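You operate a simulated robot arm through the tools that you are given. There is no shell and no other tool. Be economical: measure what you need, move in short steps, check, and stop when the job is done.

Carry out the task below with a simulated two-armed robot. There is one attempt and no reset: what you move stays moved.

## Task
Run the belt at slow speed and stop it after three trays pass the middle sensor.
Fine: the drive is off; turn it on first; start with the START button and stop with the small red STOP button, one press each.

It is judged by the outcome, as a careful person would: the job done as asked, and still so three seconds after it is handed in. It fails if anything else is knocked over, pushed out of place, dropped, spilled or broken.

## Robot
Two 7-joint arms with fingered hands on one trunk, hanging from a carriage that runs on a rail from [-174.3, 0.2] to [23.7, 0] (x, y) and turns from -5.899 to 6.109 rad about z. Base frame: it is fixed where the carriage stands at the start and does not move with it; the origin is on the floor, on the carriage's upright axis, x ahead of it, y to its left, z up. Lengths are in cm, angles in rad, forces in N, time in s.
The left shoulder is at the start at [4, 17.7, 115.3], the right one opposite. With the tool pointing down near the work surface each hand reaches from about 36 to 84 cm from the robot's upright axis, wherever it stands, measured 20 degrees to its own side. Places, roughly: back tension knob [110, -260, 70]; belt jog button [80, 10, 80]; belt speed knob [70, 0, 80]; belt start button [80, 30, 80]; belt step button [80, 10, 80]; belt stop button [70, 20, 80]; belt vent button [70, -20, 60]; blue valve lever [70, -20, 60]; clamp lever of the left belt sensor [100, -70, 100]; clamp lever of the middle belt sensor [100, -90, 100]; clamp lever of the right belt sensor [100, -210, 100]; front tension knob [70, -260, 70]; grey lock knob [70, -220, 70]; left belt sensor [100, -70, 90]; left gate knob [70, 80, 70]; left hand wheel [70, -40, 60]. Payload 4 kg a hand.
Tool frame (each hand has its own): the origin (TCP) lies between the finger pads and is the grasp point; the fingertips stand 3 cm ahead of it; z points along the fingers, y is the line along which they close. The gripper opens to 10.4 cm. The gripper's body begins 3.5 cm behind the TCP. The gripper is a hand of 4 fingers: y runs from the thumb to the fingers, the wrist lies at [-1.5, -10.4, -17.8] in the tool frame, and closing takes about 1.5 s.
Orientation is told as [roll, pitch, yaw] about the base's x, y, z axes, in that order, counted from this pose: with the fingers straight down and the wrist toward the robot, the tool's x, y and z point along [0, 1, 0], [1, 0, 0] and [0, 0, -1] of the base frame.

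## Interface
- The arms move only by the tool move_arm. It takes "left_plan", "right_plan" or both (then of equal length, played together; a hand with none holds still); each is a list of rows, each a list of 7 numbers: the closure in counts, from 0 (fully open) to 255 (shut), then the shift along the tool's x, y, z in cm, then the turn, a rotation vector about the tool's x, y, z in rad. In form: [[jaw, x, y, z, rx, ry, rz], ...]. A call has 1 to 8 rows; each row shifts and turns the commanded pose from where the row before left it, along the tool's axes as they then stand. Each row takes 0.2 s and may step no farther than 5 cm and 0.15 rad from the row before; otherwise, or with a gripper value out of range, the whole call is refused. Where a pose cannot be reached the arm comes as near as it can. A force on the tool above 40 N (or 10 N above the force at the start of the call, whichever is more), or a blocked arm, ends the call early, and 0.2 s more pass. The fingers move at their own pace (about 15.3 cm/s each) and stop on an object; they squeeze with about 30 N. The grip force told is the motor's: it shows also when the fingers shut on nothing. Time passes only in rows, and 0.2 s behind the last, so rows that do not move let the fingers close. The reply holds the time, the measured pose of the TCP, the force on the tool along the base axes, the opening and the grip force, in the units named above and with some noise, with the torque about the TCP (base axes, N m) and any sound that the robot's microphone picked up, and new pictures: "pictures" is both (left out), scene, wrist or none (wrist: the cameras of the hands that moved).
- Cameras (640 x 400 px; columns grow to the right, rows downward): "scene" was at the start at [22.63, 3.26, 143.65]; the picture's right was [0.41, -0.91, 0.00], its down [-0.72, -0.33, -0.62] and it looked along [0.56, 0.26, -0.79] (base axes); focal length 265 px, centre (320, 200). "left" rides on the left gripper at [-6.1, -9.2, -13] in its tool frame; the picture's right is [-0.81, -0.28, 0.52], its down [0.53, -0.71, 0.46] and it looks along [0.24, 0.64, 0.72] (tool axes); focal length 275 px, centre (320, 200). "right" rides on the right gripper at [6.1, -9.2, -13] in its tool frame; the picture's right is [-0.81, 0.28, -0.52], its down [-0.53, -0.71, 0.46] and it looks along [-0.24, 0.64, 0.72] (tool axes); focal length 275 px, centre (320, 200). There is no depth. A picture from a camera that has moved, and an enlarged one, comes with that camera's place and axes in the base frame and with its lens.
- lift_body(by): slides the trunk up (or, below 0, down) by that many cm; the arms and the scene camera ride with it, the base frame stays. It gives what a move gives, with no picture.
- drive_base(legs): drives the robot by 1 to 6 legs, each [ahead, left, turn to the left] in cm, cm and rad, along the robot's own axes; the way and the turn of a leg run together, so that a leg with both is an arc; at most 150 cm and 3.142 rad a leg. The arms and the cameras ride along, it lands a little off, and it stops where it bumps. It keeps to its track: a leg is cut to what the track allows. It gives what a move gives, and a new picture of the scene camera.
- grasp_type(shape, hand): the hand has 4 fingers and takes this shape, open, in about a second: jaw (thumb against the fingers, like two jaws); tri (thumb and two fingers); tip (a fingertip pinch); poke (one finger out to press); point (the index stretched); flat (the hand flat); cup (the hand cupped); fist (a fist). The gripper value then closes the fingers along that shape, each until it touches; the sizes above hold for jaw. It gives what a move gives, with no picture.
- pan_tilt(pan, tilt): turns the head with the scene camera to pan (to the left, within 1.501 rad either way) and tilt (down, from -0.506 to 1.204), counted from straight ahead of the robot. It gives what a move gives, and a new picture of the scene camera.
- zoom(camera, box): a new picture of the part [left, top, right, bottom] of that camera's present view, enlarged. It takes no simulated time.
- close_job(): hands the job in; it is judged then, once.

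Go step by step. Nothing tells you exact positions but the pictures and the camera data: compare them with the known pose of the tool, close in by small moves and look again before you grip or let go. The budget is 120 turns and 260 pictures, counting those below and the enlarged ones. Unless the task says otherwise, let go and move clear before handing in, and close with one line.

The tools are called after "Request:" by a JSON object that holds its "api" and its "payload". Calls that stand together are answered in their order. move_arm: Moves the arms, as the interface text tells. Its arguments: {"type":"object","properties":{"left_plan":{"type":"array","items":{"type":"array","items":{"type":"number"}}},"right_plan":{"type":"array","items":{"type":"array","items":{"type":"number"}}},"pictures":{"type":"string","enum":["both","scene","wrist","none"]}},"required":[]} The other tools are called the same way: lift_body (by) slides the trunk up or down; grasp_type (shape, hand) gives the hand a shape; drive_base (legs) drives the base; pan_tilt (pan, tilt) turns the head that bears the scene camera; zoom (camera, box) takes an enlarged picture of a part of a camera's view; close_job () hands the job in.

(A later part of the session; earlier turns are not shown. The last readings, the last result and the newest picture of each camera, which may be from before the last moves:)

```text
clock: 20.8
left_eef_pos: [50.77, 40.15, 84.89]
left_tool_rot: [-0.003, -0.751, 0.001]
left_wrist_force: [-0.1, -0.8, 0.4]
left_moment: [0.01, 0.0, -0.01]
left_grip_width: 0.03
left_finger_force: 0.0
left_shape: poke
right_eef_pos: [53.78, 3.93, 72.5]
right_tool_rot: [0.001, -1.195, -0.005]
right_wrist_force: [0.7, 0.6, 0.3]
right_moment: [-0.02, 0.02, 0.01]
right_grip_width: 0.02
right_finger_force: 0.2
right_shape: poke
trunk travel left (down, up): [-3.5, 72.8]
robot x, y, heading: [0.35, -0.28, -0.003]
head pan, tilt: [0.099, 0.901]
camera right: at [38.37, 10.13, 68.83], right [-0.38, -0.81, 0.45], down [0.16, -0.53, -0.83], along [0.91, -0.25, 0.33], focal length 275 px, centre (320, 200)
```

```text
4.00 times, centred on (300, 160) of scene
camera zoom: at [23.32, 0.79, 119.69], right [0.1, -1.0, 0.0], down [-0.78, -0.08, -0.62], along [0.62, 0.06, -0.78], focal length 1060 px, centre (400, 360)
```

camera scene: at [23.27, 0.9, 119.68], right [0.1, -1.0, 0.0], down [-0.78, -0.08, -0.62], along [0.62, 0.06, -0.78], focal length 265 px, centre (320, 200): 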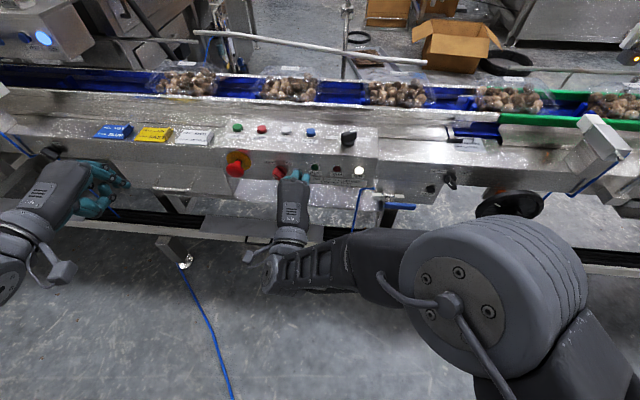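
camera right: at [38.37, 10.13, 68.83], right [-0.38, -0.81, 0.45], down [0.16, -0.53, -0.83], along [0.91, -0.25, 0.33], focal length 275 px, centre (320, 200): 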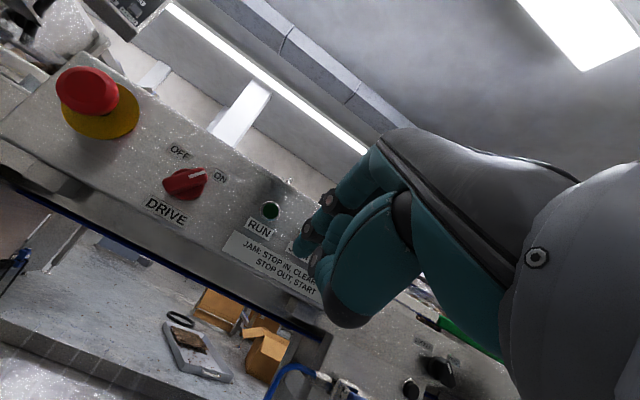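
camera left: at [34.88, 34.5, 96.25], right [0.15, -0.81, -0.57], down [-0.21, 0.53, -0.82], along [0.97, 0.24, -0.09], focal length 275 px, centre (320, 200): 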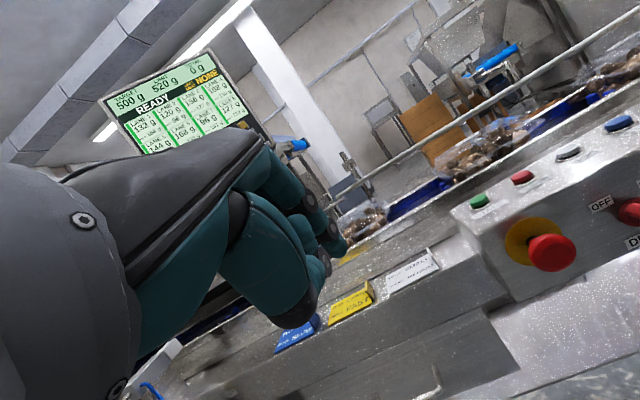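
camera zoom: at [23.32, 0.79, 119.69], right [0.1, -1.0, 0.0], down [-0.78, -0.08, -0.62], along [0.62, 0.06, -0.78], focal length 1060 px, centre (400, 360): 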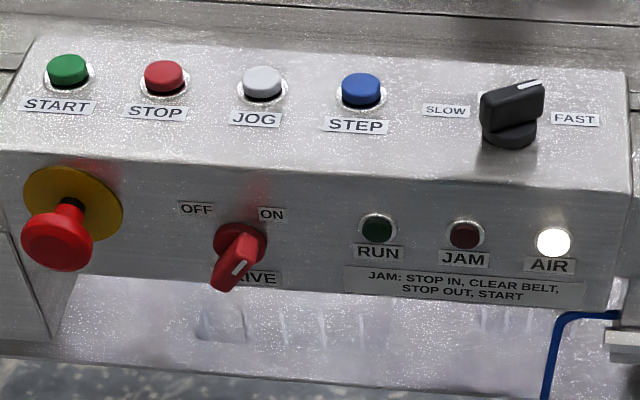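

The drive is ON. Next is the speed knob: I raise the trunk back up and bring the right hand to point down, with its wrist turned to the right.

Request:
{"api": "lift_body", "payload": {"by": 24}}

Request:
{"api": "move_arm", "payload": {"right_plan": [[0, -1.5, 0, 0, 0.15, 0, 0], [0, -1.5, 0, 0, 0.15, 0, 0], [0, -1.5, 0, 0, 0.15, 0, 0], [0, -1.5, 0, 0, 0.15, 0, 0], [0, 0, 0, 0, 0.15, 0, 0], [0, 0, 0, 0, 0.15, 0, 0], [0, 0, 0, 0, 0.15, 0, 0], [0, 0, 0, 0, 0.145, 0, 0]], "pictures": "none"}}

Request:
{"api": "move_arm", "payload": {"right_plan": [[0, 0, 2, 0, 0, 0, -0.15], [0, 0, 2, 0, 0, 0, -0.15], [0, 0, 2, 0, 0, 0, -0.15], [0, 0, 2, 0, 0, 0, -0.15], [0, 0, 0, 0, 0, 0, -0.15], [0, 0, 0, 0, 0, 0, -0.15], [0, 0, 0, 0, 0, 0, -0.15]], "pictures": "both"}}

```text
clock: 23.3
left_eef_pos: [50.66, 40.33, 108.88]
left_tool_rot: [0.0, -0.749, 0.0]
left_wrist_force: [-0.2, 0.4, -0.4]
left_moment: [0.01, 0.02, -0.04]
left_grip_width: 0.02
left_finger_force: 0.1
left_shape: poke
right_eef_pos: [53.93, 4.16, 96.38]
right_tool_rot: [0.003, -1.194, -0.006]
right_wrist_force: [-0.7, -1.0, -0.3]
right_moment: [0.01, 0.0, 0.05]
right_grip_width: 0.0
right_finger_force: 0.0
right_shape: poke
trunk travel left (down, up): [-27.5, 48.8]
robot x, y, heading: [-0.08, -0.23, -0.002]
head pan, tilt: [0.099, 0.901]
```

```text
clock: 25.1
left_eef_pos: [50.78, 40.39, 108.86]
left_tool_rot: [0.0, -0.748, 0.0]
left_wrist_force: [-0.4, -0.1, -0.3]
left_moment: [0.03, 0.01, 0.0]
left_grip_width: 0.0
left_finger_force: 0.0
left_shape: poke
right_eef_pos: [53.81, -1.84, 96.54]
right_tool_rot: [0.004, 0.004, -0.004]
right_wrist_force: [-0.3, 0.0, -0.1]
right_moment: [0.0, -0.01, -0.03]
right_grip_width: 0.0
right_finger_force: 0.0
right_shape: poke
trunk travel left (down, up): [-27.5, 48.8]
robot x, y, heading: [0.01, 0.16, 0.006]
head pan, tilt: [0.099, 0.901]
```

```text
clock: 26.7
left_eef_pos: [50.81, 40.4, 108.77]
left_tool_rot: [0.0, -0.748, -0.001]
left_wrist_force: [0.4, -0.6, -0.2]
left_moment: [-0.01, 0.01, -0.03]
left_grip_width: 0.0
left_finger_force: 0.0
left_shape: poke
right_eef_pos: [61.42, -0.13, 96.48]
right_tool_rot: [0.001, 0.001, 0.846]
right_wrist_force: [0.1, -0.4, 0.7]
right_moment: [0.02, -0.04, 0.0]
right_grip_width: 0.0
right_finger_force: 0.0
right_shape: poke
right hand out of reach, approached as far as the arm can: row 6, 7
trunk travel left (down, up): [-27.5, 48.8]
robot x, y, heading: [0.02, -0.04, 0.001]
head pan, tilt: [0.099, 0.901]
camera scene: at [23.29, 0.88, 143.69], right [0.1, -1.0, 0.0], down [-0.78, -0.08, -0.62], along [0.62, 0.06, -0.78], focal length 265 px, centre (320, 200)
camera right: at [50.86, -2.97, 109.57], right [0.79, -0.33, 0.52], down [-0.07, -0.89, -0.46], along [0.61, 0.32, -0.72], focal length 275 px, centre (320, 200)
```

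scene: 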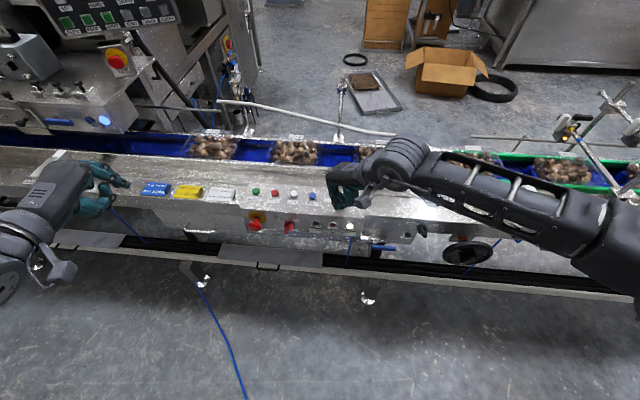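
right: 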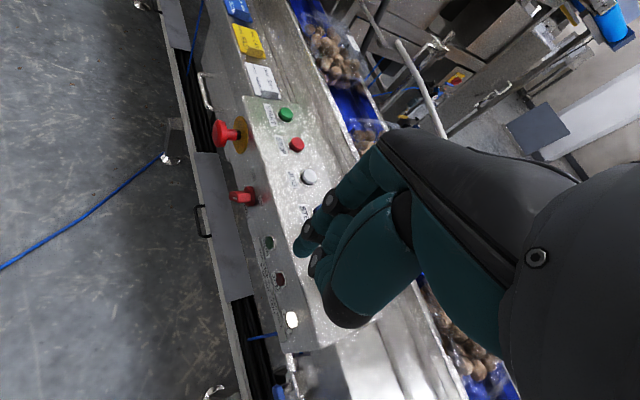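

Knob axis is about [71.6, −0.75], its bar top at z≈83.3, pointing ~60° right (FAST); SLOW is ~60° left. I bring the right fingertip above the standoff point right of the knob.

Request:
{"api": "move_arm", "payload": {"right_plan": [[0, -2.81, 0.82, 1.83, 0, 0, 0], [0, -2.81, 0.82, 1.83, 0, 0, 0], [0, -2.81, 0.82, 1.83, 0, 0, 0], [0, -2.81, 0.82, 1.83, 0, 0, 0], [0, 0, 0, 0, 0, 0, 0]], "pictures": "both"}}

Request:
{"api": "zoom", "payload": {"camera": "scene", "box": [290, 160, 390, 220]}}

Request:
{"api": "zoom", "payload": {"camera": "right", "box": [180, 130, 400, 340]}}

```text
clock: 27.9
left_eef_pos: [50.67, 40.31, 108.95]
left_tool_rot: [0.002, -0.75, 0.001]
left_wrist_force: [0.8, -0.2, 1.1]
left_moment: [0.0, 0.0, -0.03]
left_grip_width: 0.01
left_finger_force: 0.0
left_shape: poke
right_eef_pos: [63.21, -0.88, 95.27]
right_tool_rot: [0.002, 0.0, 0.848]
right_wrist_force: [-0.2, 0.1, -0.4]
right_moment: [-0.02, 0.03, -0.01]
right_grip_width: 0.01
right_finger_force: 0.1
right_shape: poke
right hand out of reach, approached as far as the arm can: row 1, 2, 3, 4
trunk travel left (down, up): [-27.5, 48.8]
robot x, y, heading: [-0.12, 0.09, 0.004]
head pan, tilt: [0.099, 0.901]
camera scene: at [23.29, 0.89, 143.69], right [0.1, -1.0, 0.0], down [-0.78, -0.08, -0.62], along [0.62, 0.06, -0.78], focal length 265 px, centre (320, 200)
camera right: at [52.62, -3.72, 108.34], right [0.79, -0.33, 0.52], down [-0.07, -0.89, -0.46], along [0.61, 0.32, -0.72], focal length 275 px, centre (320, 200)
```

scene: 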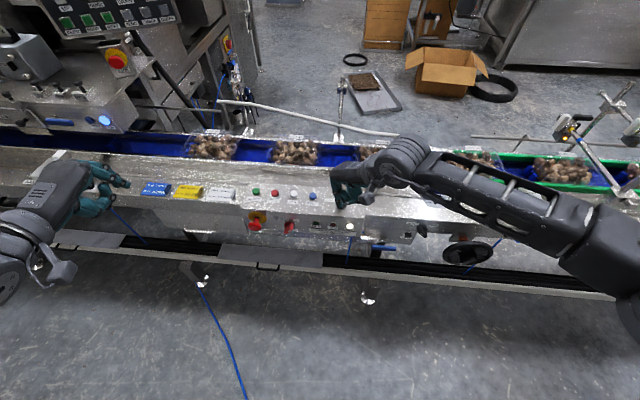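
right: 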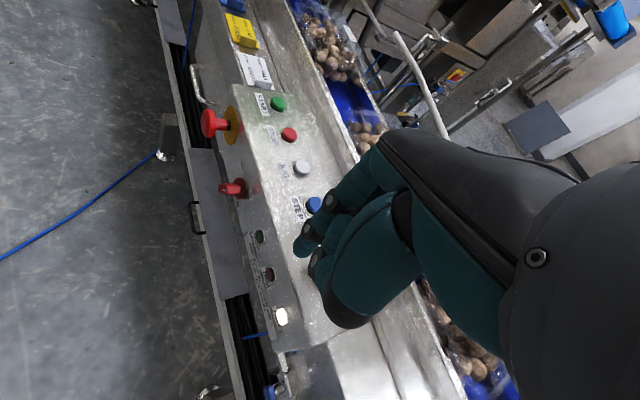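

```text
6.40 times, centred on (340, 190) of scene
camera zoom: at [23.29, 0.89, 143.69], right [0.1, -1.0, 0.0], down [-0.78, -0.08, -0.62], along [0.62, 0.06, -0.78], focal length 1697 px, centre (192, 264)
```

zoom: 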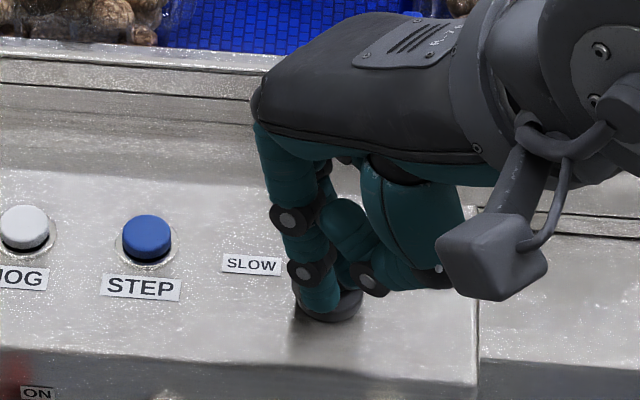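

```text
1.90 times, centred on (290, 235) of right
camera zoom: at [52.62, -3.72, 108.34], right [0.79, -0.33, 0.52], down [-0.07, -0.89, -0.46], along [0.61, 0.32, -0.72], focal length 524 px, centre (377, 133)
```

zoom: 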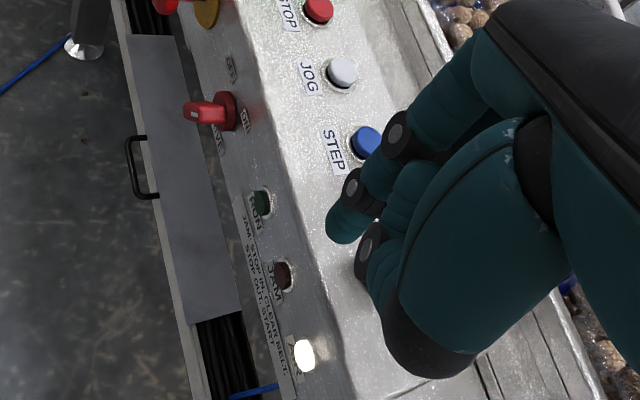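

Still limited by the wrist yaw; I reduce the yaw to ~0.25 and go on to the standoff.

Request:
{"api": "move_arm", "payload": {"right_plan": [[0, 0, 0, 0, 0, 0, 0.15], [0, 0, 0, 0, 0, 0, 0.15], [0, 0, 0, 0, 0, 0, 0.15], [0, 0, 0, 0, 0, 0, 0.15], [0, -1.63, 1.73, 1.4, 0, 0, 0], [0, -1.63, 1.73, 1.4, 0, 0, 0], [0, -1.63, 1.73, 1.4, 0, 0, 0], [0, -1.63, 1.73, 1.4, 0, 0, 0]], "pictures": "both"}}

Request:
{"api": "zoom", "payload": {"camera": "scene", "box": [290, 160, 390, 220]}}

Request:
{"api": "zoom", "payload": {"camera": "right", "box": [180, 130, 400, 340]}}

```text
clock: 29.7
left_eef_pos: [50.78, 40.44, 108.92]
left_tool_rot: [-0.001, -0.751, 0.0]
left_wrist_force: [-0.8, -0.6, 0.4]
left_moment: [0.03, 0.02, -0.02]
left_grip_width: 0.02
left_finger_force: 0.1
left_shape: poke
right_eef_pos: [71.52, -5.29, 89.54]
right_tool_rot: [0.002, 0.002, 0.245]
right_wrist_force: [1.0, 0.2, 0.4]
right_moment: [0.01, 0.01, 0.02]
right_grip_width: 0.0
right_finger_force: 0.1
right_shape: poke
trunk travel left (down, up): [-27.5, 48.8]
robot x, y, heading: [0.26, -0.03, 0.002]
head pan, tilt: [0.099, 0.901]
camera scene: at [23.3, 0.9, 143.69], right [0.1, -1.0, 0.0], down [-0.78, -0.08, -0.62], along [0.62, 0.06, -0.78], focal length 265 px, centre (320, 200)
camera right: at [61.22, -1.7, 102.62], right [0.47, -0.72, 0.52], down [-0.56, -0.69, -0.46], along [0.68, -0.08, -0.73], focal length 275 px, centre (320, 200)
```

scene: 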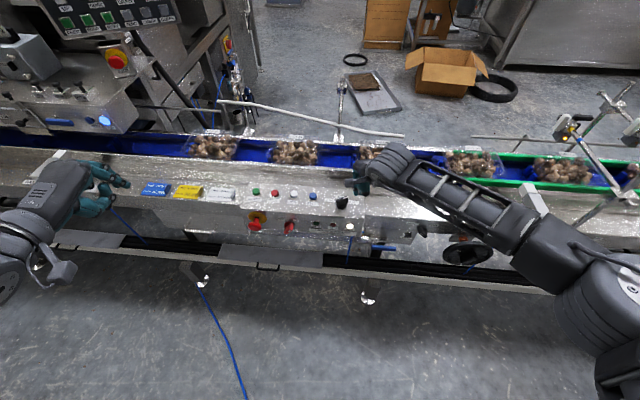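
right: 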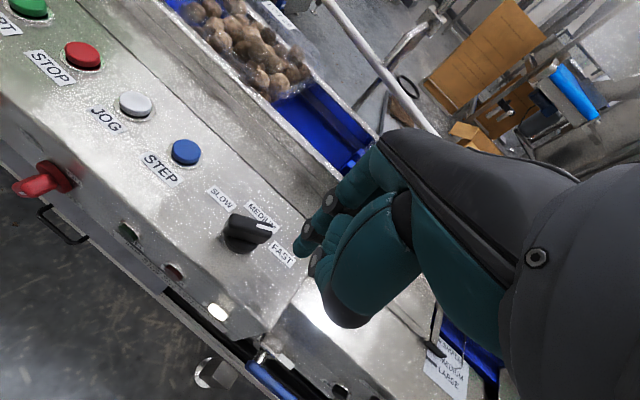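

```text
6.40 times, centred on (340, 190) of scene
camera zoom: at [23.3, 0.9, 143.69], right [0.1, -1.0, 0.0], down [-0.78, -0.08, -0.62], along [0.62, 0.06, -0.78], focal length 1697 px, centre (192, 264)
```

zoom: 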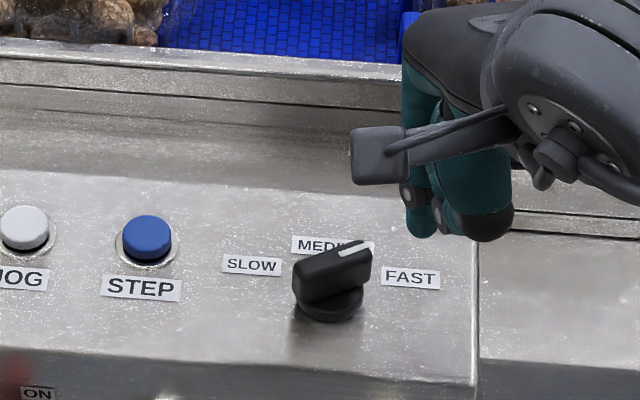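

```text
1.90 times, centred on (290, 235) of right
camera zoom: at [61.22, -1.7, 102.62], right [0.47, -0.72, 0.52], down [-0.56, -0.69, -0.46], along [0.68, -0.08, -0.73], focal length 524 px, centre (377, 133)
```

zoom: 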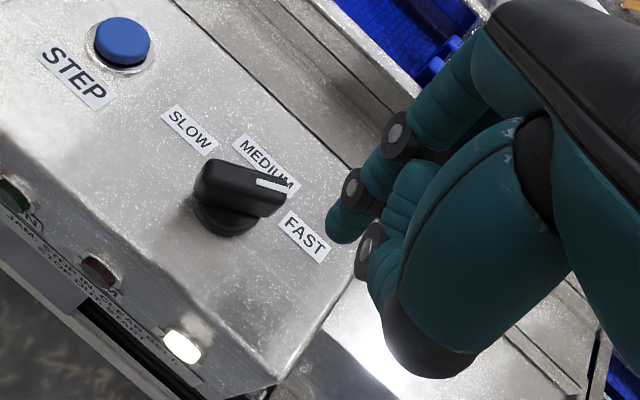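

Knob and tip are well located (axis ≈ [72.1, −0.95], tip ≈ [71.5, −4.7, 86.3]). I descend beside the bar and sweep it left in an arc.

Request:
{"api": "move_arm", "payload": {"right_plan": [[0, 0, 0, 4.3, 0, 0, 0], [0, 1.58, 0.7, 0, 0, 0, 0], [0, 0, 0.82, 0, 0, 0, 0], [0, 0.22, 0.78, 0, 0, 0, 0], [0, 0.51, 0.64, 0, 0, 0, 0], [0, 0.73, 0.39, 0, 0, 0, 0], [0, 0.56, 0.04, 0, 0, 0, 0]], "pictures": "none"}}

Request:
{"api": "zoom", "payload": {"camera": "scene", "box": [290, 160, 390, 220]}}

Request:
{"api": "zoom", "payload": {"camera": "right", "box": [180, 130, 400, 340]}}

```text
clock: 31.3
left_eef_pos: [50.84, 40.13, 108.86]
left_tool_rot: [-0.001, -0.751, 0.0]
left_wrist_force: [-0.3, 0.1, -0.4]
left_moment: [-0.02, 0.0, -0.01]
left_grip_width: 0.01
left_finger_force: 0.0
left_shape: poke
right_eef_pos: [74.2, -1.7, 85.49]
right_tool_rot: [-0.002, -0.001, 0.242]
right_wrist_force: [8.8, -10.1, -1.2]
right_moment: [-0.33, -0.28, -0.12]
right_grip_width: 0.0
right_finger_force: 0.1
right_shape: poke
trunk travel left (down, up): [-27.5, 48.8]
robot x, y, heading: [-0.0, -0.07, -0.001]
head pan, tilt: [0.099, 0.901]
```

```text
6.40 times, centred on (340, 190) of scene
camera zoom: at [23.41, 0.75, 143.72], right [0.1, -1.0, 0.0], down [-0.78, -0.08, -0.62], along [0.62, 0.06, -0.78], focal length 1697 px, centre (192, 264)
```

zoom: 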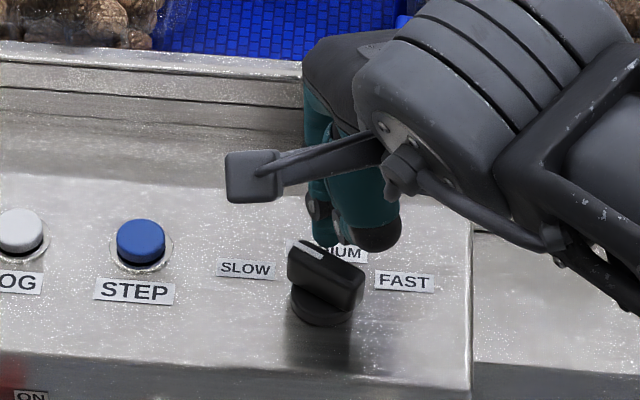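

```text
1.90 times, centred on (290, 235) of right
camera zoom: at [63.86, 2.11, 98.43], right [0.46, -0.72, 0.52], down [-0.56, -0.69, -0.45], along [0.69, -0.08, -0.72], focal length 524 px, centre (377, 133)
```

zoom: 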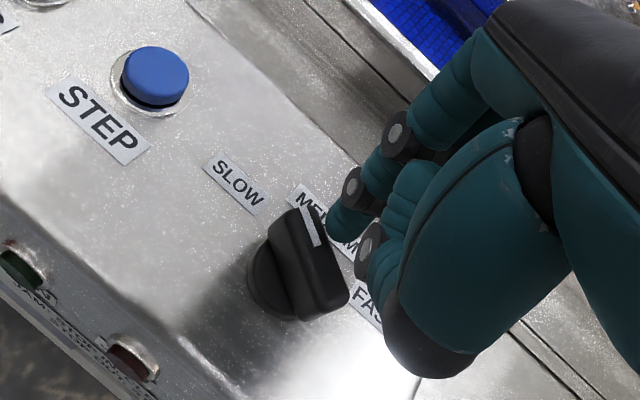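

The bar is now close to SLOW with resistance felt. One more small push and then back off to check.

Request:
{"api": "move_arm", "payload": {"right_plan": [[0, 0.45, -0.1, 0, 0, 0, 0], [0, 0.35, -0.15, 0, 0, 0, 0], [0, -0.6, 1.0, 0, 0, 0, 0], [0, 0, 0, -4, 0, 0, 0], [0, -3, 0, -4, 0, 0, 0], [0, -4, -1, -1, 0, 0, 0]], "pictures": "wrist"}}

Request:
{"api": "zoom", "payload": {"camera": "scene", "box": [290, 160, 390, 220]}}

Request:
{"api": "zoom", "payload": {"camera": "right", "box": [150, 130, 350, 260]}}

```text
clock: 32.7
left_eef_pos: [50.68, 40.32, 108.9]
left_tool_rot: [-0.001, -0.749, 0.003]
left_wrist_force: [-0.1, -0.1, 0.3]
left_moment: [0.0, 0.01, 0.02]
left_grip_width: 0.0
left_finger_force: 0.1
left_shape: poke
right_eef_pos: [75.08, -7.96, 94.45]
right_tool_rot: [0.002, 0.001, 0.246]
right_wrist_force: [-0.4, 0.5, 0.2]
right_moment: [-0.01, 0.01, 0.01]
right_grip_width: 0.0
right_finger_force: 0.1
right_shape: poke
trunk travel left (down, up): [-27.5, 48.8]
robot x, y, heading: [-0.15, 0.05, 0.001]
head pan, tilt: [0.099, 0.901]
camera right: at [64.85, -4.32, 107.56], right [0.47, -0.72, 0.52], down [-0.56, -0.69, -0.45], along [0.68, -0.08, -0.73], focal length 275 px, centre (320, 200)
```

right: 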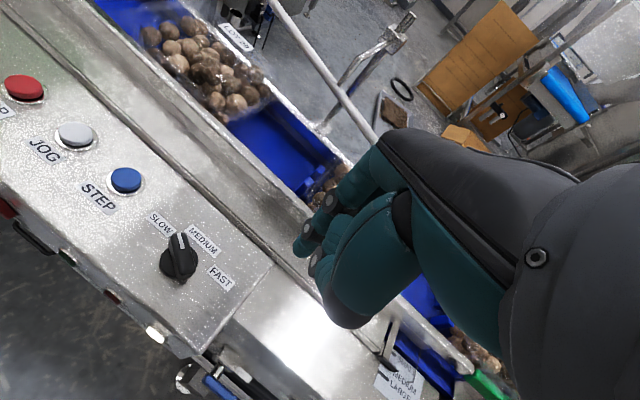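

```text
6.40 times, centred on (340, 190) of scene
camera zoom: at [23.28, 0.81, 143.68], right [0.1, -1.0, 0.0], down [-0.78, -0.08, -0.62], along [0.62, 0.06, -0.78], focal length 1697 px, centre (192, 264)
```

zoom: 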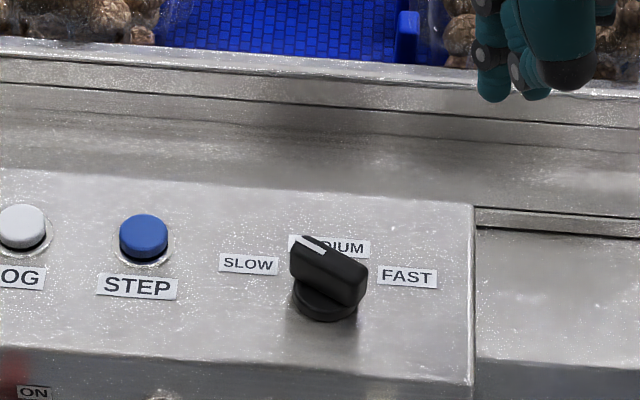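

```text
3.08 times, centred on (250, 195) of right
camera zoom: at [64.85, -4.32, 107.56], right [0.47, -0.72, 0.52], down [-0.56, -0.69, -0.45], along [0.68, -0.08, -0.73], focal length 847 px, centre (535, 215)
```

zoom: 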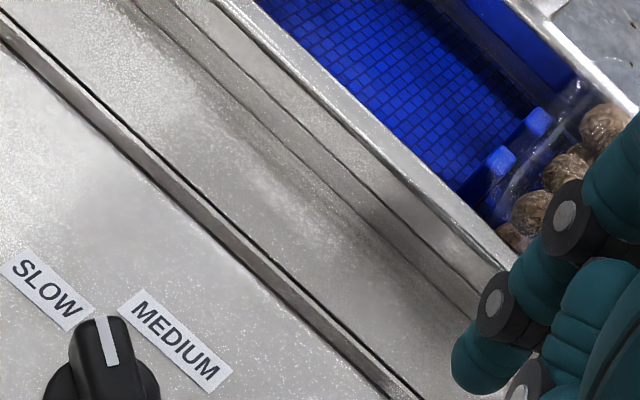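

Request:
{"api": "zoom", "payload": {"camera": "right", "box": [120, 190, 260, 300]}}

```text
3.64 times, centred on (190, 245) of right
camera zoom: at [64.85, -4.32, 107.56], right [0.47, -0.72, 0.52], down [-0.56, -0.69, -0.45], along [0.68, -0.08, -0.73], focal length 1001 px, centre (793, 36)
```

zoom: 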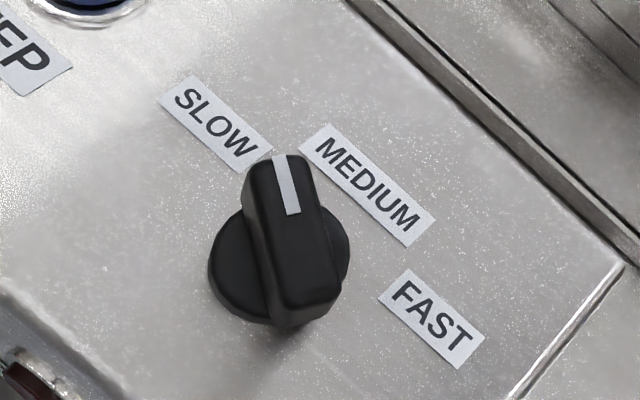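

The knob sits at SLOW (symmetric to its former FAST position, at its stop). Now I retract the right arm for a clear view and bring the left finger over the START button.

Request:
{"api": "move_arm", "payload": {"left_plan": [[0, -2.7, 0, 0, 0.15, 0, 0], [0, -2.7, 0, 0, 0.15, 0, 0], [0, -2.7, 0, 0, 0.15, 0, 0], [0, -2.7, 0, 0, 0.15, 0, 0], [0, -2.7, 0, 0, 0.15, 0, 0], [0, 0, 4, 2, 0, 0, 0], [0, 0, 4, 2, 0, 0, 0], [0, 0, 4, 2, 0, 0, 0]], "right_plan": [[0, 0, -3.5, -1, 0, 0, 0], [0, 0, -3.5, -1, 0, 0, 0], [0, 0, -3.5, 0, 0, 0, 0], [0, 0, -3.5, 0, 0, 0, 0], [0, 0, -3.5, 0, 0, 0, 0], [0, 0, -3.5, 0, 0, 0, 0], [0, 0, -3.5, 0, 0, 0, 0], [0, 0, -3.5, 0, 0, 0, 0]], "pictures": "none"}}

Request:
{"api": "move_arm", "payload": {"left_plan": [[0, 0, 4, 3, 0, 0, 0], [0, 0, 4, 3, 0, 0, 0], [0, 0, 3.7, 3, 0, 0, 0], [0, 0, 0, 3, 0, 0, 0], [0, 0, 0, 0, 0, 0, 0]], "pictures": "both"}}

Request:
{"api": "zoom", "payload": {"camera": "left", "box": [240, 150, 440, 290]}}

Request:
{"api": "zoom", "payload": {"camera": "scene", "box": [210, 140, 310, 200]}}

```text
clock: 34.5
left_eef_pos: [62.82, 26.85, 102.71]
left_tool_rot: [-0.001, 0.001, 0.0]
left_wrist_force: [-0.7, -0.7, 0.8]
left_moment: [0.01, -0.02, 0.05]
left_grip_width: 0.0
left_finger_force: 0.1
left_shape: poke
right_eef_pos: [48.13, -14.66, 96.38]
right_tool_rot: [-0.001, 0.003, 0.246]
right_wrist_force: [0.4, 0.2, 0.2]
right_moment: [0.02, -0.04, 0.02]
right_grip_width: 0.0
right_finger_force: 0.0
right_shape: poke
trunk travel left (down, up): [-27.5, 48.8]
robot x, y, heading: [-0.0, 0.3, -0.002]
head pan, tilt: [0.099, 0.901]
```

```text
clock: 35.7
left_eef_pos: [74.45, 26.95, 90.82]
left_tool_rot: [0.0, -0.002, 0.0]
left_wrist_force: [-0.2, -0.3, -0.1]
left_moment: [-0.01, 0.03, 0.02]
left_grip_width: 0.0
left_finger_force: 0.0
left_shape: poke
right_eef_pos: [48.19, -14.54, 96.46]
right_tool_rot: [0.002, 0.001, 0.248]
right_wrist_force: [0.6, 0.6, 0.4]
right_moment: [-0.01, 0.0, -0.02]
right_grip_width: 0.0
right_finger_force: 0.0
right_shape: poke
trunk travel left (down, up): [-27.5, 48.8]
robot x, y, heading: [0.37, 0.04, -0.001]
head pan, tilt: [0.099, 0.901]
camera scene: at [23.34, 0.89, 143.7], right [0.1, -1.0, 0.0], down [-0.78, -0.08, -0.62], along [0.62, 0.06, -0.78], focal length 265 px, centre (320, 200)
camera left: at [65.28, 20.7, 103.79], right [-0.27, -0.81, -0.52], down [-0.71, 0.53, -0.46], along [0.65, 0.24, -0.72], focal length 275 px, centre (320, 200)
```

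scene: 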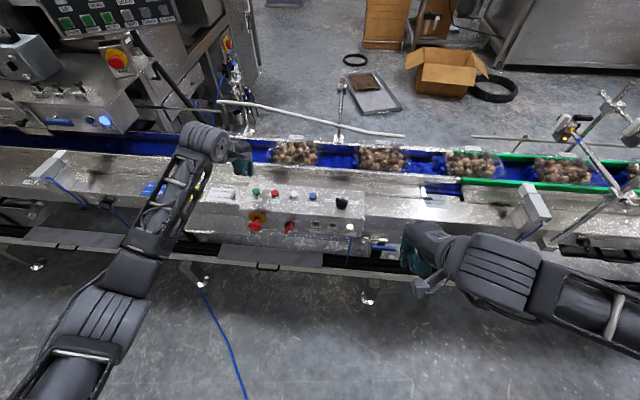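
left: 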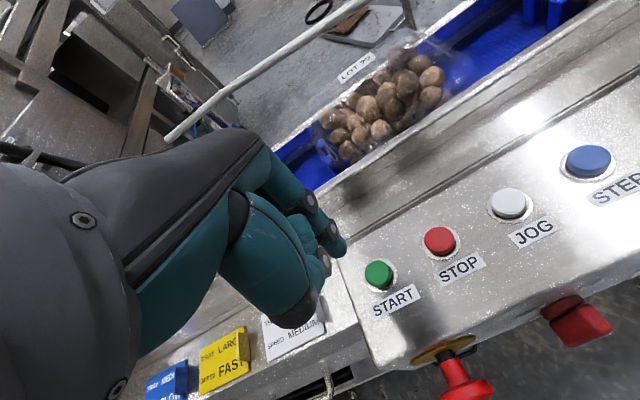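

```text
2.86 times, centred on (340, 220) of left
camera zoom: at [65.28, 20.7, 103.79], right [-0.27, -0.81, -0.52], down [-0.71, 0.53, -0.46], along [0.65, 0.24, -0.72], focal length 786 px, centre (263, 143)
```

zoom: 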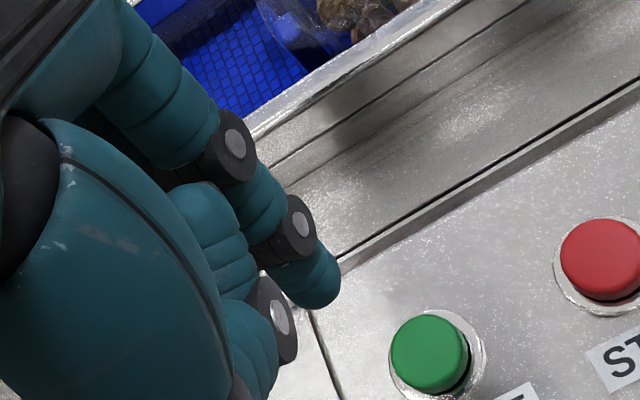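

```text
6.40 times, centred on (260, 170) of scene
camera zoom: at [23.34, 0.89, 143.7], right [0.1, -1.0, 0.0], down [-0.78, -0.08, -0.62], along [0.62, 0.06, -0.78], focal length 1697 px, centre (704, 392)
```

zoom: 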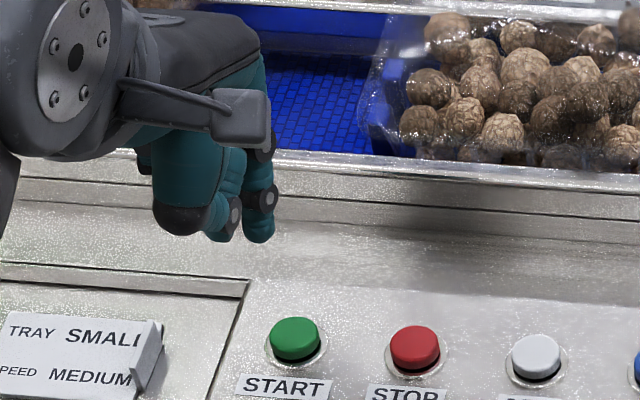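

The left fingertip is ~7 cm above START, only ~0.3 cm off. Before pressing I turn the head to find a view of the middle sensor.

Request:
{"api": "move_arm", "payload": {"left_plan": [[0, -0.35, -0.1, 4, 0, 0, 0], [0, 0, 0, 0, 0, 0, 0]], "pictures": "none"}}

Request:
{"api": "pan_tilt", "payload": {"pan": -0.7, "tilt": 0.55}}

Request:
{"api": "zoom", "payload": {"camera": "scene", "box": [140, 100, 400, 262]}}

Request:
{"api": "zoom", "payload": {"camera": "left", "box": [240, 150, 440, 290]}}

```text
clock: 36.3
left_eef_pos: [74.46, 26.67, 86.92]
left_tool_rot: [0.0, -0.002, -0.002]
left_wrist_force: [0.0, -0.5, -0.2]
left_moment: [-0.04, 0.0, 0.02]
left_grip_width: 0.01
left_finger_force: 0.0
left_shape: poke
right_eef_pos: [48.1, -14.47, 96.21]
right_tool_rot: [0.001, 0.0, 0.246]
right_wrist_force: [-0.7, 0.4, 0.0]
right_moment: [0.0, -0.02, -0.01]
right_grip_width: 0.0
right_finger_force: 0.1
right_shape: poke
trunk travel left (down, up): [-27.5, 48.8]
robot x, y, heading: [-0.09, -0.04, -0.004]
head pan, tilt: [0.099, 0.901]
```

```text
clock: 37.4
left_eef_pos: [74.43, 26.57, 86.96]
left_tool_rot: [0.002, 0.001, 0.001]
left_wrist_force: [0.1, 0.3, -0.5]
left_moment: [-0.01, 0.01, -0.02]
left_grip_width: 0.0
left_finger_force: 0.1
left_shape: poke
right_eef_pos: [48.07, -14.58, 96.36]
right_tool_rot: [0.001, 0.002, 0.245]
right_wrist_force: [0.3, 0.4, 0.1]
right_moment: [0.01, -0.02, 0.01]
right_grip_width: 0.0
right_finger_force: 0.0
right_shape: poke
trunk travel left (down, up): [-27.5, 48.8]
robot x, y, heading: [-0.04, 0.57, 0.002]
head pan, tilt: [-0.7, 0.55]
camera scene: at [22.65, -5.64, 146.61], right [-0.64, -0.77, 0.0], down [-0.4, 0.34, -0.85], along [0.65, -0.55, -0.52], focal length 265 px, centre (320, 200)
```

scene: 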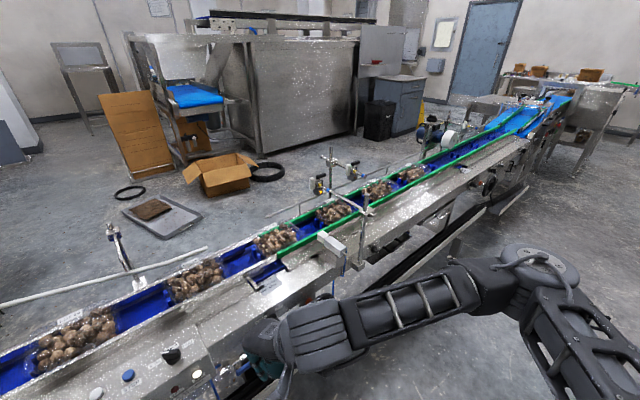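

```text
2.46 times, centred on (270, 181) of scene
camera zoom: at [22.65, -5.64, 146.61], right [-0.64, -0.77, 0.0], down [-0.4, 0.34, -0.85], along [0.65, -0.55, -0.52], focal length 652 px, centre (443, 247)
```

zoom: 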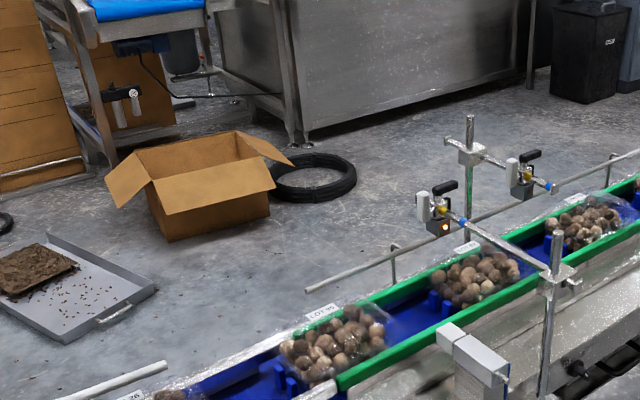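

```text
2.86 times, centred on (340, 220) of left
camera zoom: at [65.18, 20.37, 99.85], right [-0.28, -0.81, -0.52], down [-0.71, 0.53, -0.46], along [0.64, 0.24, -0.72], focal length 786 px, centre (263, 143)
```

zoom: 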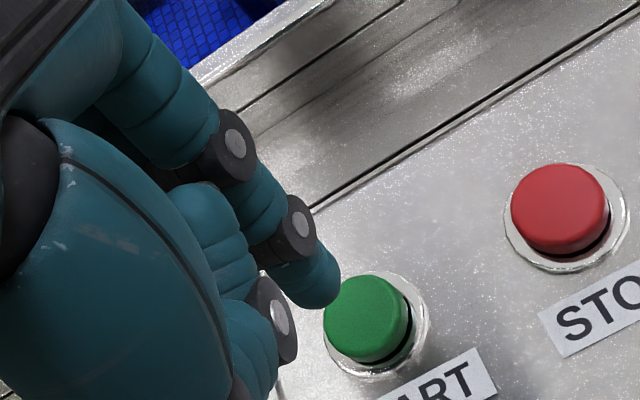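

Excellent view: the middle sensor is the second one with an indicator lamp. I zoom on both sensors.

Request:
{"api": "zoom", "payload": {"camera": "scene", "box": [290, 145, 420, 227]}}

Request:
{"api": "zoom", "payload": {"camera": "scene", "box": [400, 90, 560, 190]}}

```text
4.88 times, centred on (355, 186) of scene
camera zoom: at [22.65, -5.64, 146.61], right [-0.64, -0.77, 0.0], down [-0.4, 0.34, -0.85], along [0.65, -0.55, -0.52], focal length 1293 px, centre (149, 268)
```

zoom: 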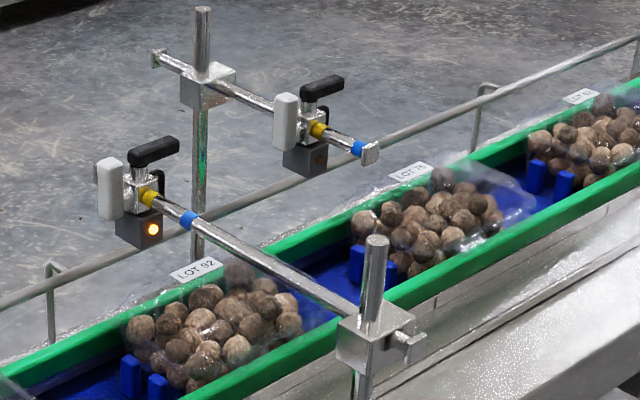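

```text
4.00 times, centred on (480, 140) of scene
camera zoom: at [22.65, -5.64, 146.61], right [-0.64, -0.77, 0.0], down [-0.4, 0.34, -0.85], along [0.65, -0.55, -0.52], focal length 1060 px, centre (-320, 440)
```

zoom: 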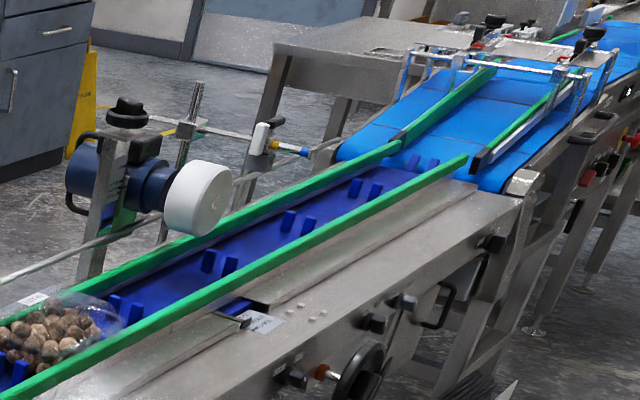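

Lugs trail on the left side of the trays, so the belt should carry trays away to the right; the tray at the left sensor will be the first to reach the middle one. Now press START once, lift, and shift toward STOP.

Request:
{"api": "move_arm", "payload": {"left_plan": [[0, 0, 0, 2.4, 0, 0, 0], [0, 0, 0, 1.1, 0, 0, 0], [0, 0, 0, -1.5, 0, 0, 0], [0, 0, 0, -2.0, 0, 0, 0], [0, -3, 0, 0, 0, 0, 0]], "pictures": "scene"}}

Request:
{"api": "zoom", "payload": {"camera": "scene", "box": [290, 145, 420, 227]}}

Request:
{"api": "zoom", "payload": {"camera": "left", "box": [240, 150, 440, 290]}}

```text
clock: 38.6
left_eef_pos: [74.36, 23.54, 86.88]
left_tool_rot: [-0.001, 0.002, 0.001]
left_wrist_force: [0.4, -0.3, -0.2]
left_moment: [0.0, 0.0, -0.03]
left_grip_width: 0.0
left_finger_force: 0.1
left_shape: poke
right_eef_pos: [48.04, -14.77, 96.3]
right_tool_rot: [0.0, 0.002, 0.245]
right_wrist_force: [0.5, 0.2, 0.4]
right_moment: [0.04, 0.01, -0.01]
right_grip_width: 0.0
right_finger_force: 0.0
right_shape: poke
trunk travel left (down, up): [-27.5, 48.8]
robot x, y, heading: [-0.17, 0.13, 0.007]
head pan, tilt: [-0.7, 0.55]
camera scene: at [22.64, -5.72, 146.62], right [-0.64, -0.76, 0.0], down [-0.4, 0.34, -0.85], along [0.65, -0.55, -0.52], focal length 265 px, centre (320, 200)
```

scene: 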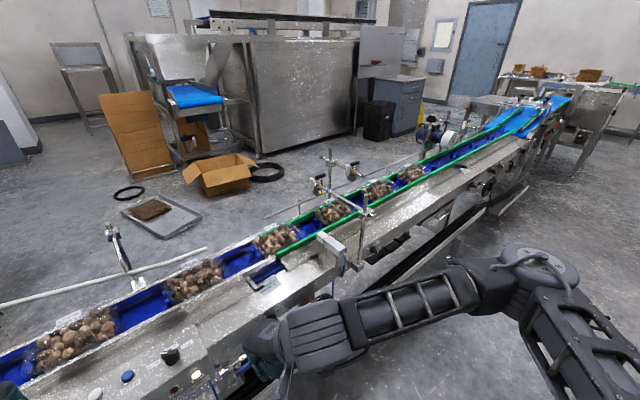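

```text
4.88 times, centred on (355, 186) of scene
camera zoom: at [22.64, -5.72, 146.62], right [-0.64, -0.76, 0.0], down [-0.4, 0.34, -0.85], along [0.65, -0.55, -0.52], focal length 1293 px, centre (149, 268)
```

zoom: 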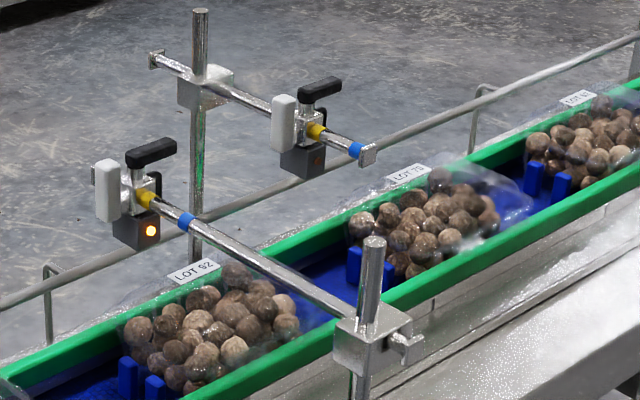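

```text
2.86 times, centred on (340, 220) of left
camera zoom: at [65.07, 17.27, 99.9], right [-0.28, -0.81, -0.52], down [-0.71, 0.53, -0.46], along [0.64, 0.24, -0.73], focal length 786 px, centre (263, 143)
```

zoom: 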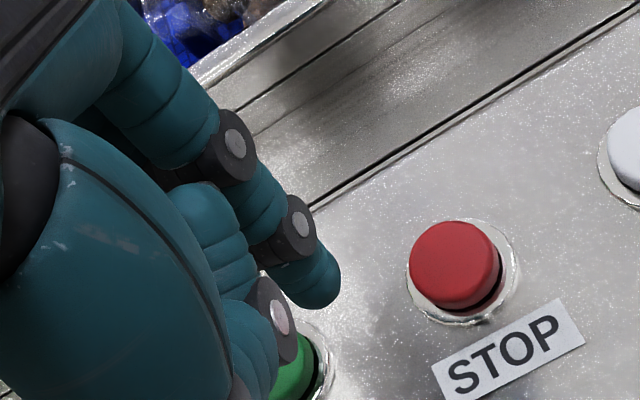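

The belt seems not to be moving; I wait a moment and compare, checking the RUN lamp.

Request:
{"api": "move_arm", "payload": {"left_plan": [[0, 1.5, 0, 0, 0, 0, 0], [0, 1.5, 0, 0, 0, 0, 0], [0, 0, 0, 0, 0, 0, 0]], "pictures": "none"}}

Request:
{"api": "zoom", "payload": {"camera": "scene", "box": [60, 145, 420, 400]}}

Request:
{"api": "zoom", "payload": {"camera": "left", "box": [240, 150, 640, 400]}}

```text
clock: 39.4
left_eef_pos: [74.44, 26.46, 86.88]
left_tool_rot: [-0.001, 0.0, -0.001]
left_wrist_force: [-0.1, -0.5, 0.5]
left_moment: [-0.06, -0.02, 0.0]
left_grip_width: 0.0
left_finger_force: 0.2
left_shape: poke
right_eef_pos: [48.07, -14.56, 96.22]
right_tool_rot: [0.001, 0.002, 0.246]
right_wrist_force: [-0.1, -1.1, -0.2]
right_moment: [0.0, 0.01, 0.02]
right_grip_width: 0.0
right_finger_force: 0.1
right_shape: poke
trunk travel left (down, up): [-27.5, 48.8]
robot x, y, heading: [-0.09, -0.04, -0.003]
head pan, tilt: [-0.7, 0.55]
```

```text
1.57 times, centred on (240, 272) of scene
camera zoom: at [22.65, -5.66, 146.62], right [-0.64, -0.76, 0.0], down [-0.4, 0.34, -0.85], along [0.65, -0.55, -0.52], focal length 416 px, centre (446, 86)
```

zoom: 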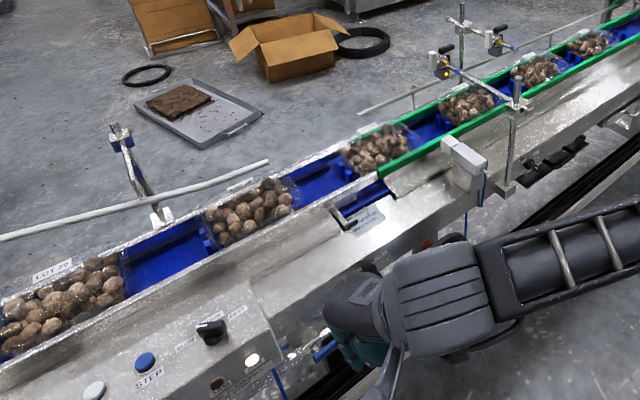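

```text
1.60 times, centred on (440, 275) of left
camera zoom: at [65.16, 20.31, 99.88], right [-0.28, -0.81, -0.52], down [-0.71, 0.53, -0.46], along [0.64, 0.24, -0.72], focal length 440 px, centre (128, 80)
```

zoom: 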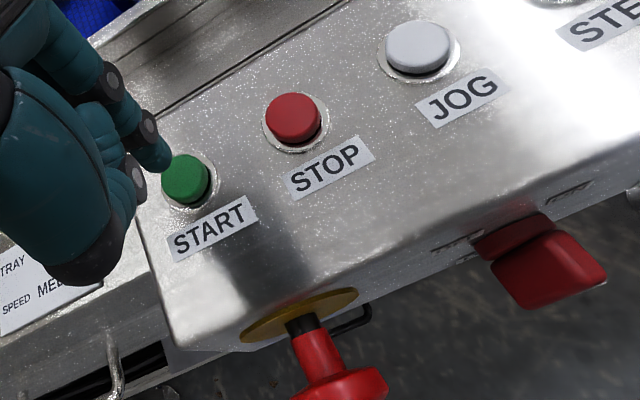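

Not started: the press was too shallow. I go down again to the button, holding there to read the force.

Request:
{"api": "move_arm", "payload": {"left_plan": [[0, 0, 0, 2.5, 0, 0, 0], [0, 0, 0, 0.6, 0, 0, 0]], "pictures": "none"}}

Request:
{"api": "zoom", "payload": {"camera": "left", "box": [280, 190, 400, 290]}}

```text
clock: 40.0
left_eef_pos: [74.43, 26.43, 83.72]
left_tool_rot: [0.001, -0.001, 0.0]
left_wrist_force: [0.3, -0.1, 0.3]
left_moment: [-0.02, -0.01, -0.01]
left_grip_width: 0.0
left_finger_force: 0.0
left_shape: poke
right_eef_pos: [48.13, -14.51, 96.36]
right_tool_rot: [0.0, 0.001, 0.246]
right_wrist_force: [0.9, 0.2, 0.3]
right_moment: [-0.01, 0.01, 0.0]
right_grip_width: 0.0
right_finger_force: 0.0
right_shape: poke
trunk travel left (down, up): [-27.5, 48.8]
robot x, y, heading: [0.41, -0.21, -0.001]
head pan, tilt: [-0.7, 0.55]
```

```text
4.00 times, centred on (340, 240) of left
camera zoom: at [65.24, 20.33, 96.75], right [-0.27, -0.81, -0.52], down [-0.71, 0.53, -0.46], along [0.64, 0.24, -0.72], focal length 1101 px, centre (240, 40)
```

zoom: 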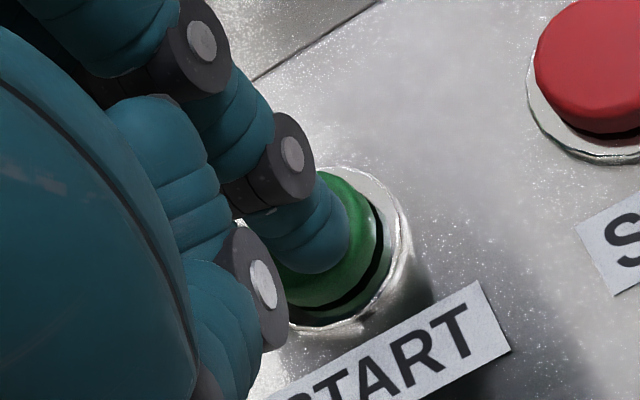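

Request:
{"api": "move_arm", "payload": {"left_plan": [[0, 0, 0, 0.5, 0, 0, 0]], "pictures": "none"}}

Request:
{"api": "zoom", "payload": {"camera": "left", "box": [280, 190, 400, 290]}}

```text
clock: 40.4
left_eef_pos: [74.55, 26.46, 83.34]
left_tool_rot: [0.002, -0.002, 0.0]
left_wrist_force: [-0.6, -0.1, 2.0]
left_moment: [-0.01, 0.0, 0.04]
left_grip_width: 0.02
left_finger_force: 0.1
left_shape: poke
right_eef_pos: [48.13, -14.53, 96.45]
right_tool_rot: [0.002, 0.001, 0.247]
right_wrist_force: [-1.5, -0.8, -0.1]
right_moment: [0.02, -0.01, -0.02]
right_grip_width: 0.0
right_finger_force: 0.0
right_shape: poke
trunk travel left (down, up): [-27.5, 48.8]
robot x, y, heading: [-0.19, -0.01, -0.003]
head pan, tilt: [-0.7, 0.55]
heard: click
```

```text
4.00 times, centred on (340, 240) of left
camera zoom: at [65.21, 20.27, 96.32], right [-0.27, -0.81, -0.52], down [-0.71, 0.53, -0.46], along [0.65, 0.24, -0.72], focal length 1101 px, centre (240, 40)
```

zoom: 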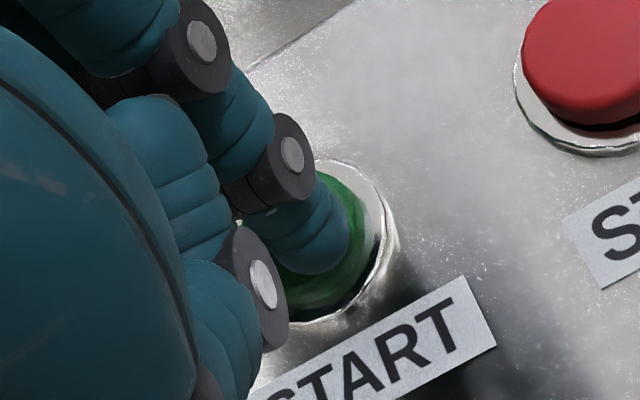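

Click heard: START pressed. I lift and go over to STOP, watching the sensor.

Request:
{"api": "move_arm", "payload": {"left_plan": [[0, 0, 0, -2.5, 0, 0, 0], [0, -3, 0, 0, 0, 0, 0], [0, -3.05, 0, 0, 0, 0, 0]], "pictures": "none"}}

Request:
{"api": "zoom", "payload": {"camera": "scene", "box": [250, 135, 420, 241]}}

Request:
{"api": "zoom", "payload": {"camera": "left", "box": [240, 150, 440, 290]}}

```text
clock: 41.2
left_eef_pos: [74.45, 20.31, 85.77]
left_tool_rot: [-0.001, -0.001, -0.001]
left_wrist_force: [0.2, 0.2, 0.5]
left_moment: [0.03, 0.01, 0.03]
left_grip_width: 0.01
left_finger_force: 0.1
left_shape: poke
right_eef_pos: [48.08, -14.56, 96.35]
right_tool_rot: [0.0, 0.001, 0.246]
right_wrist_force: [-0.2, 0.6, 0.2]
right_moment: [0.02, 0.03, -0.03]
right_grip_width: 0.0
right_finger_force: 0.0
right_shape: poke
trunk travel left (down, up): [-27.5, 48.8]
robot x, y, heading: [0.1, -0.17, -0.005]
head pan, tilt: [-0.7, 0.55]
```

```text
3.76 times, centred on (335, 188) of scene
camera zoom: at [22.66, -5.66, 146.62], right [-0.64, -0.76, 0.0], down [-0.4, 0.34, -0.85], along [0.65, -0.55, -0.52], focal length 998 px, centre (264, 245)
```

zoom: 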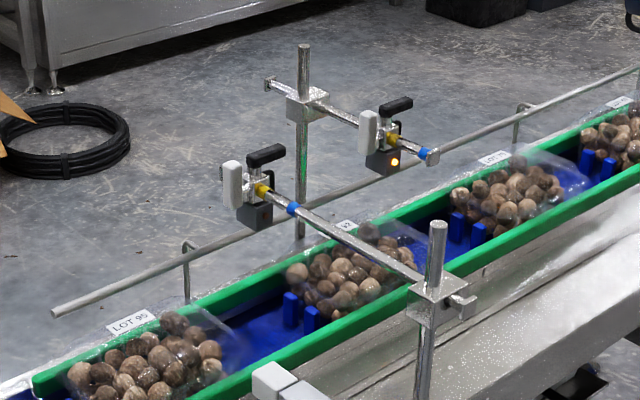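

```text
2.86 times, centred on (340, 220) of left
camera zoom: at [65.16, 14.11, 98.77], right [-0.28, -0.81, -0.52], down [-0.71, 0.53, -0.46], along [0.64, 0.24, -0.72], focal length 786 px, centre (263, 143)
```

zoom: 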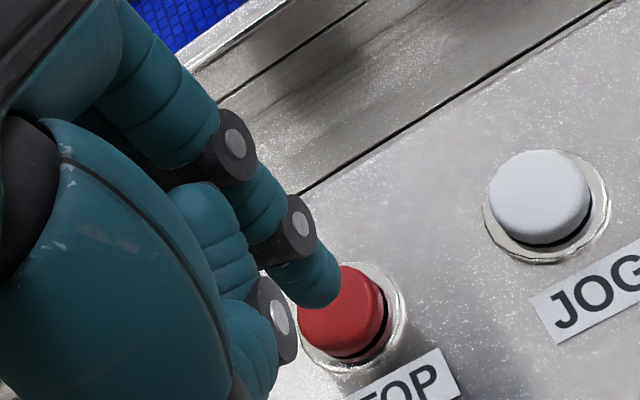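

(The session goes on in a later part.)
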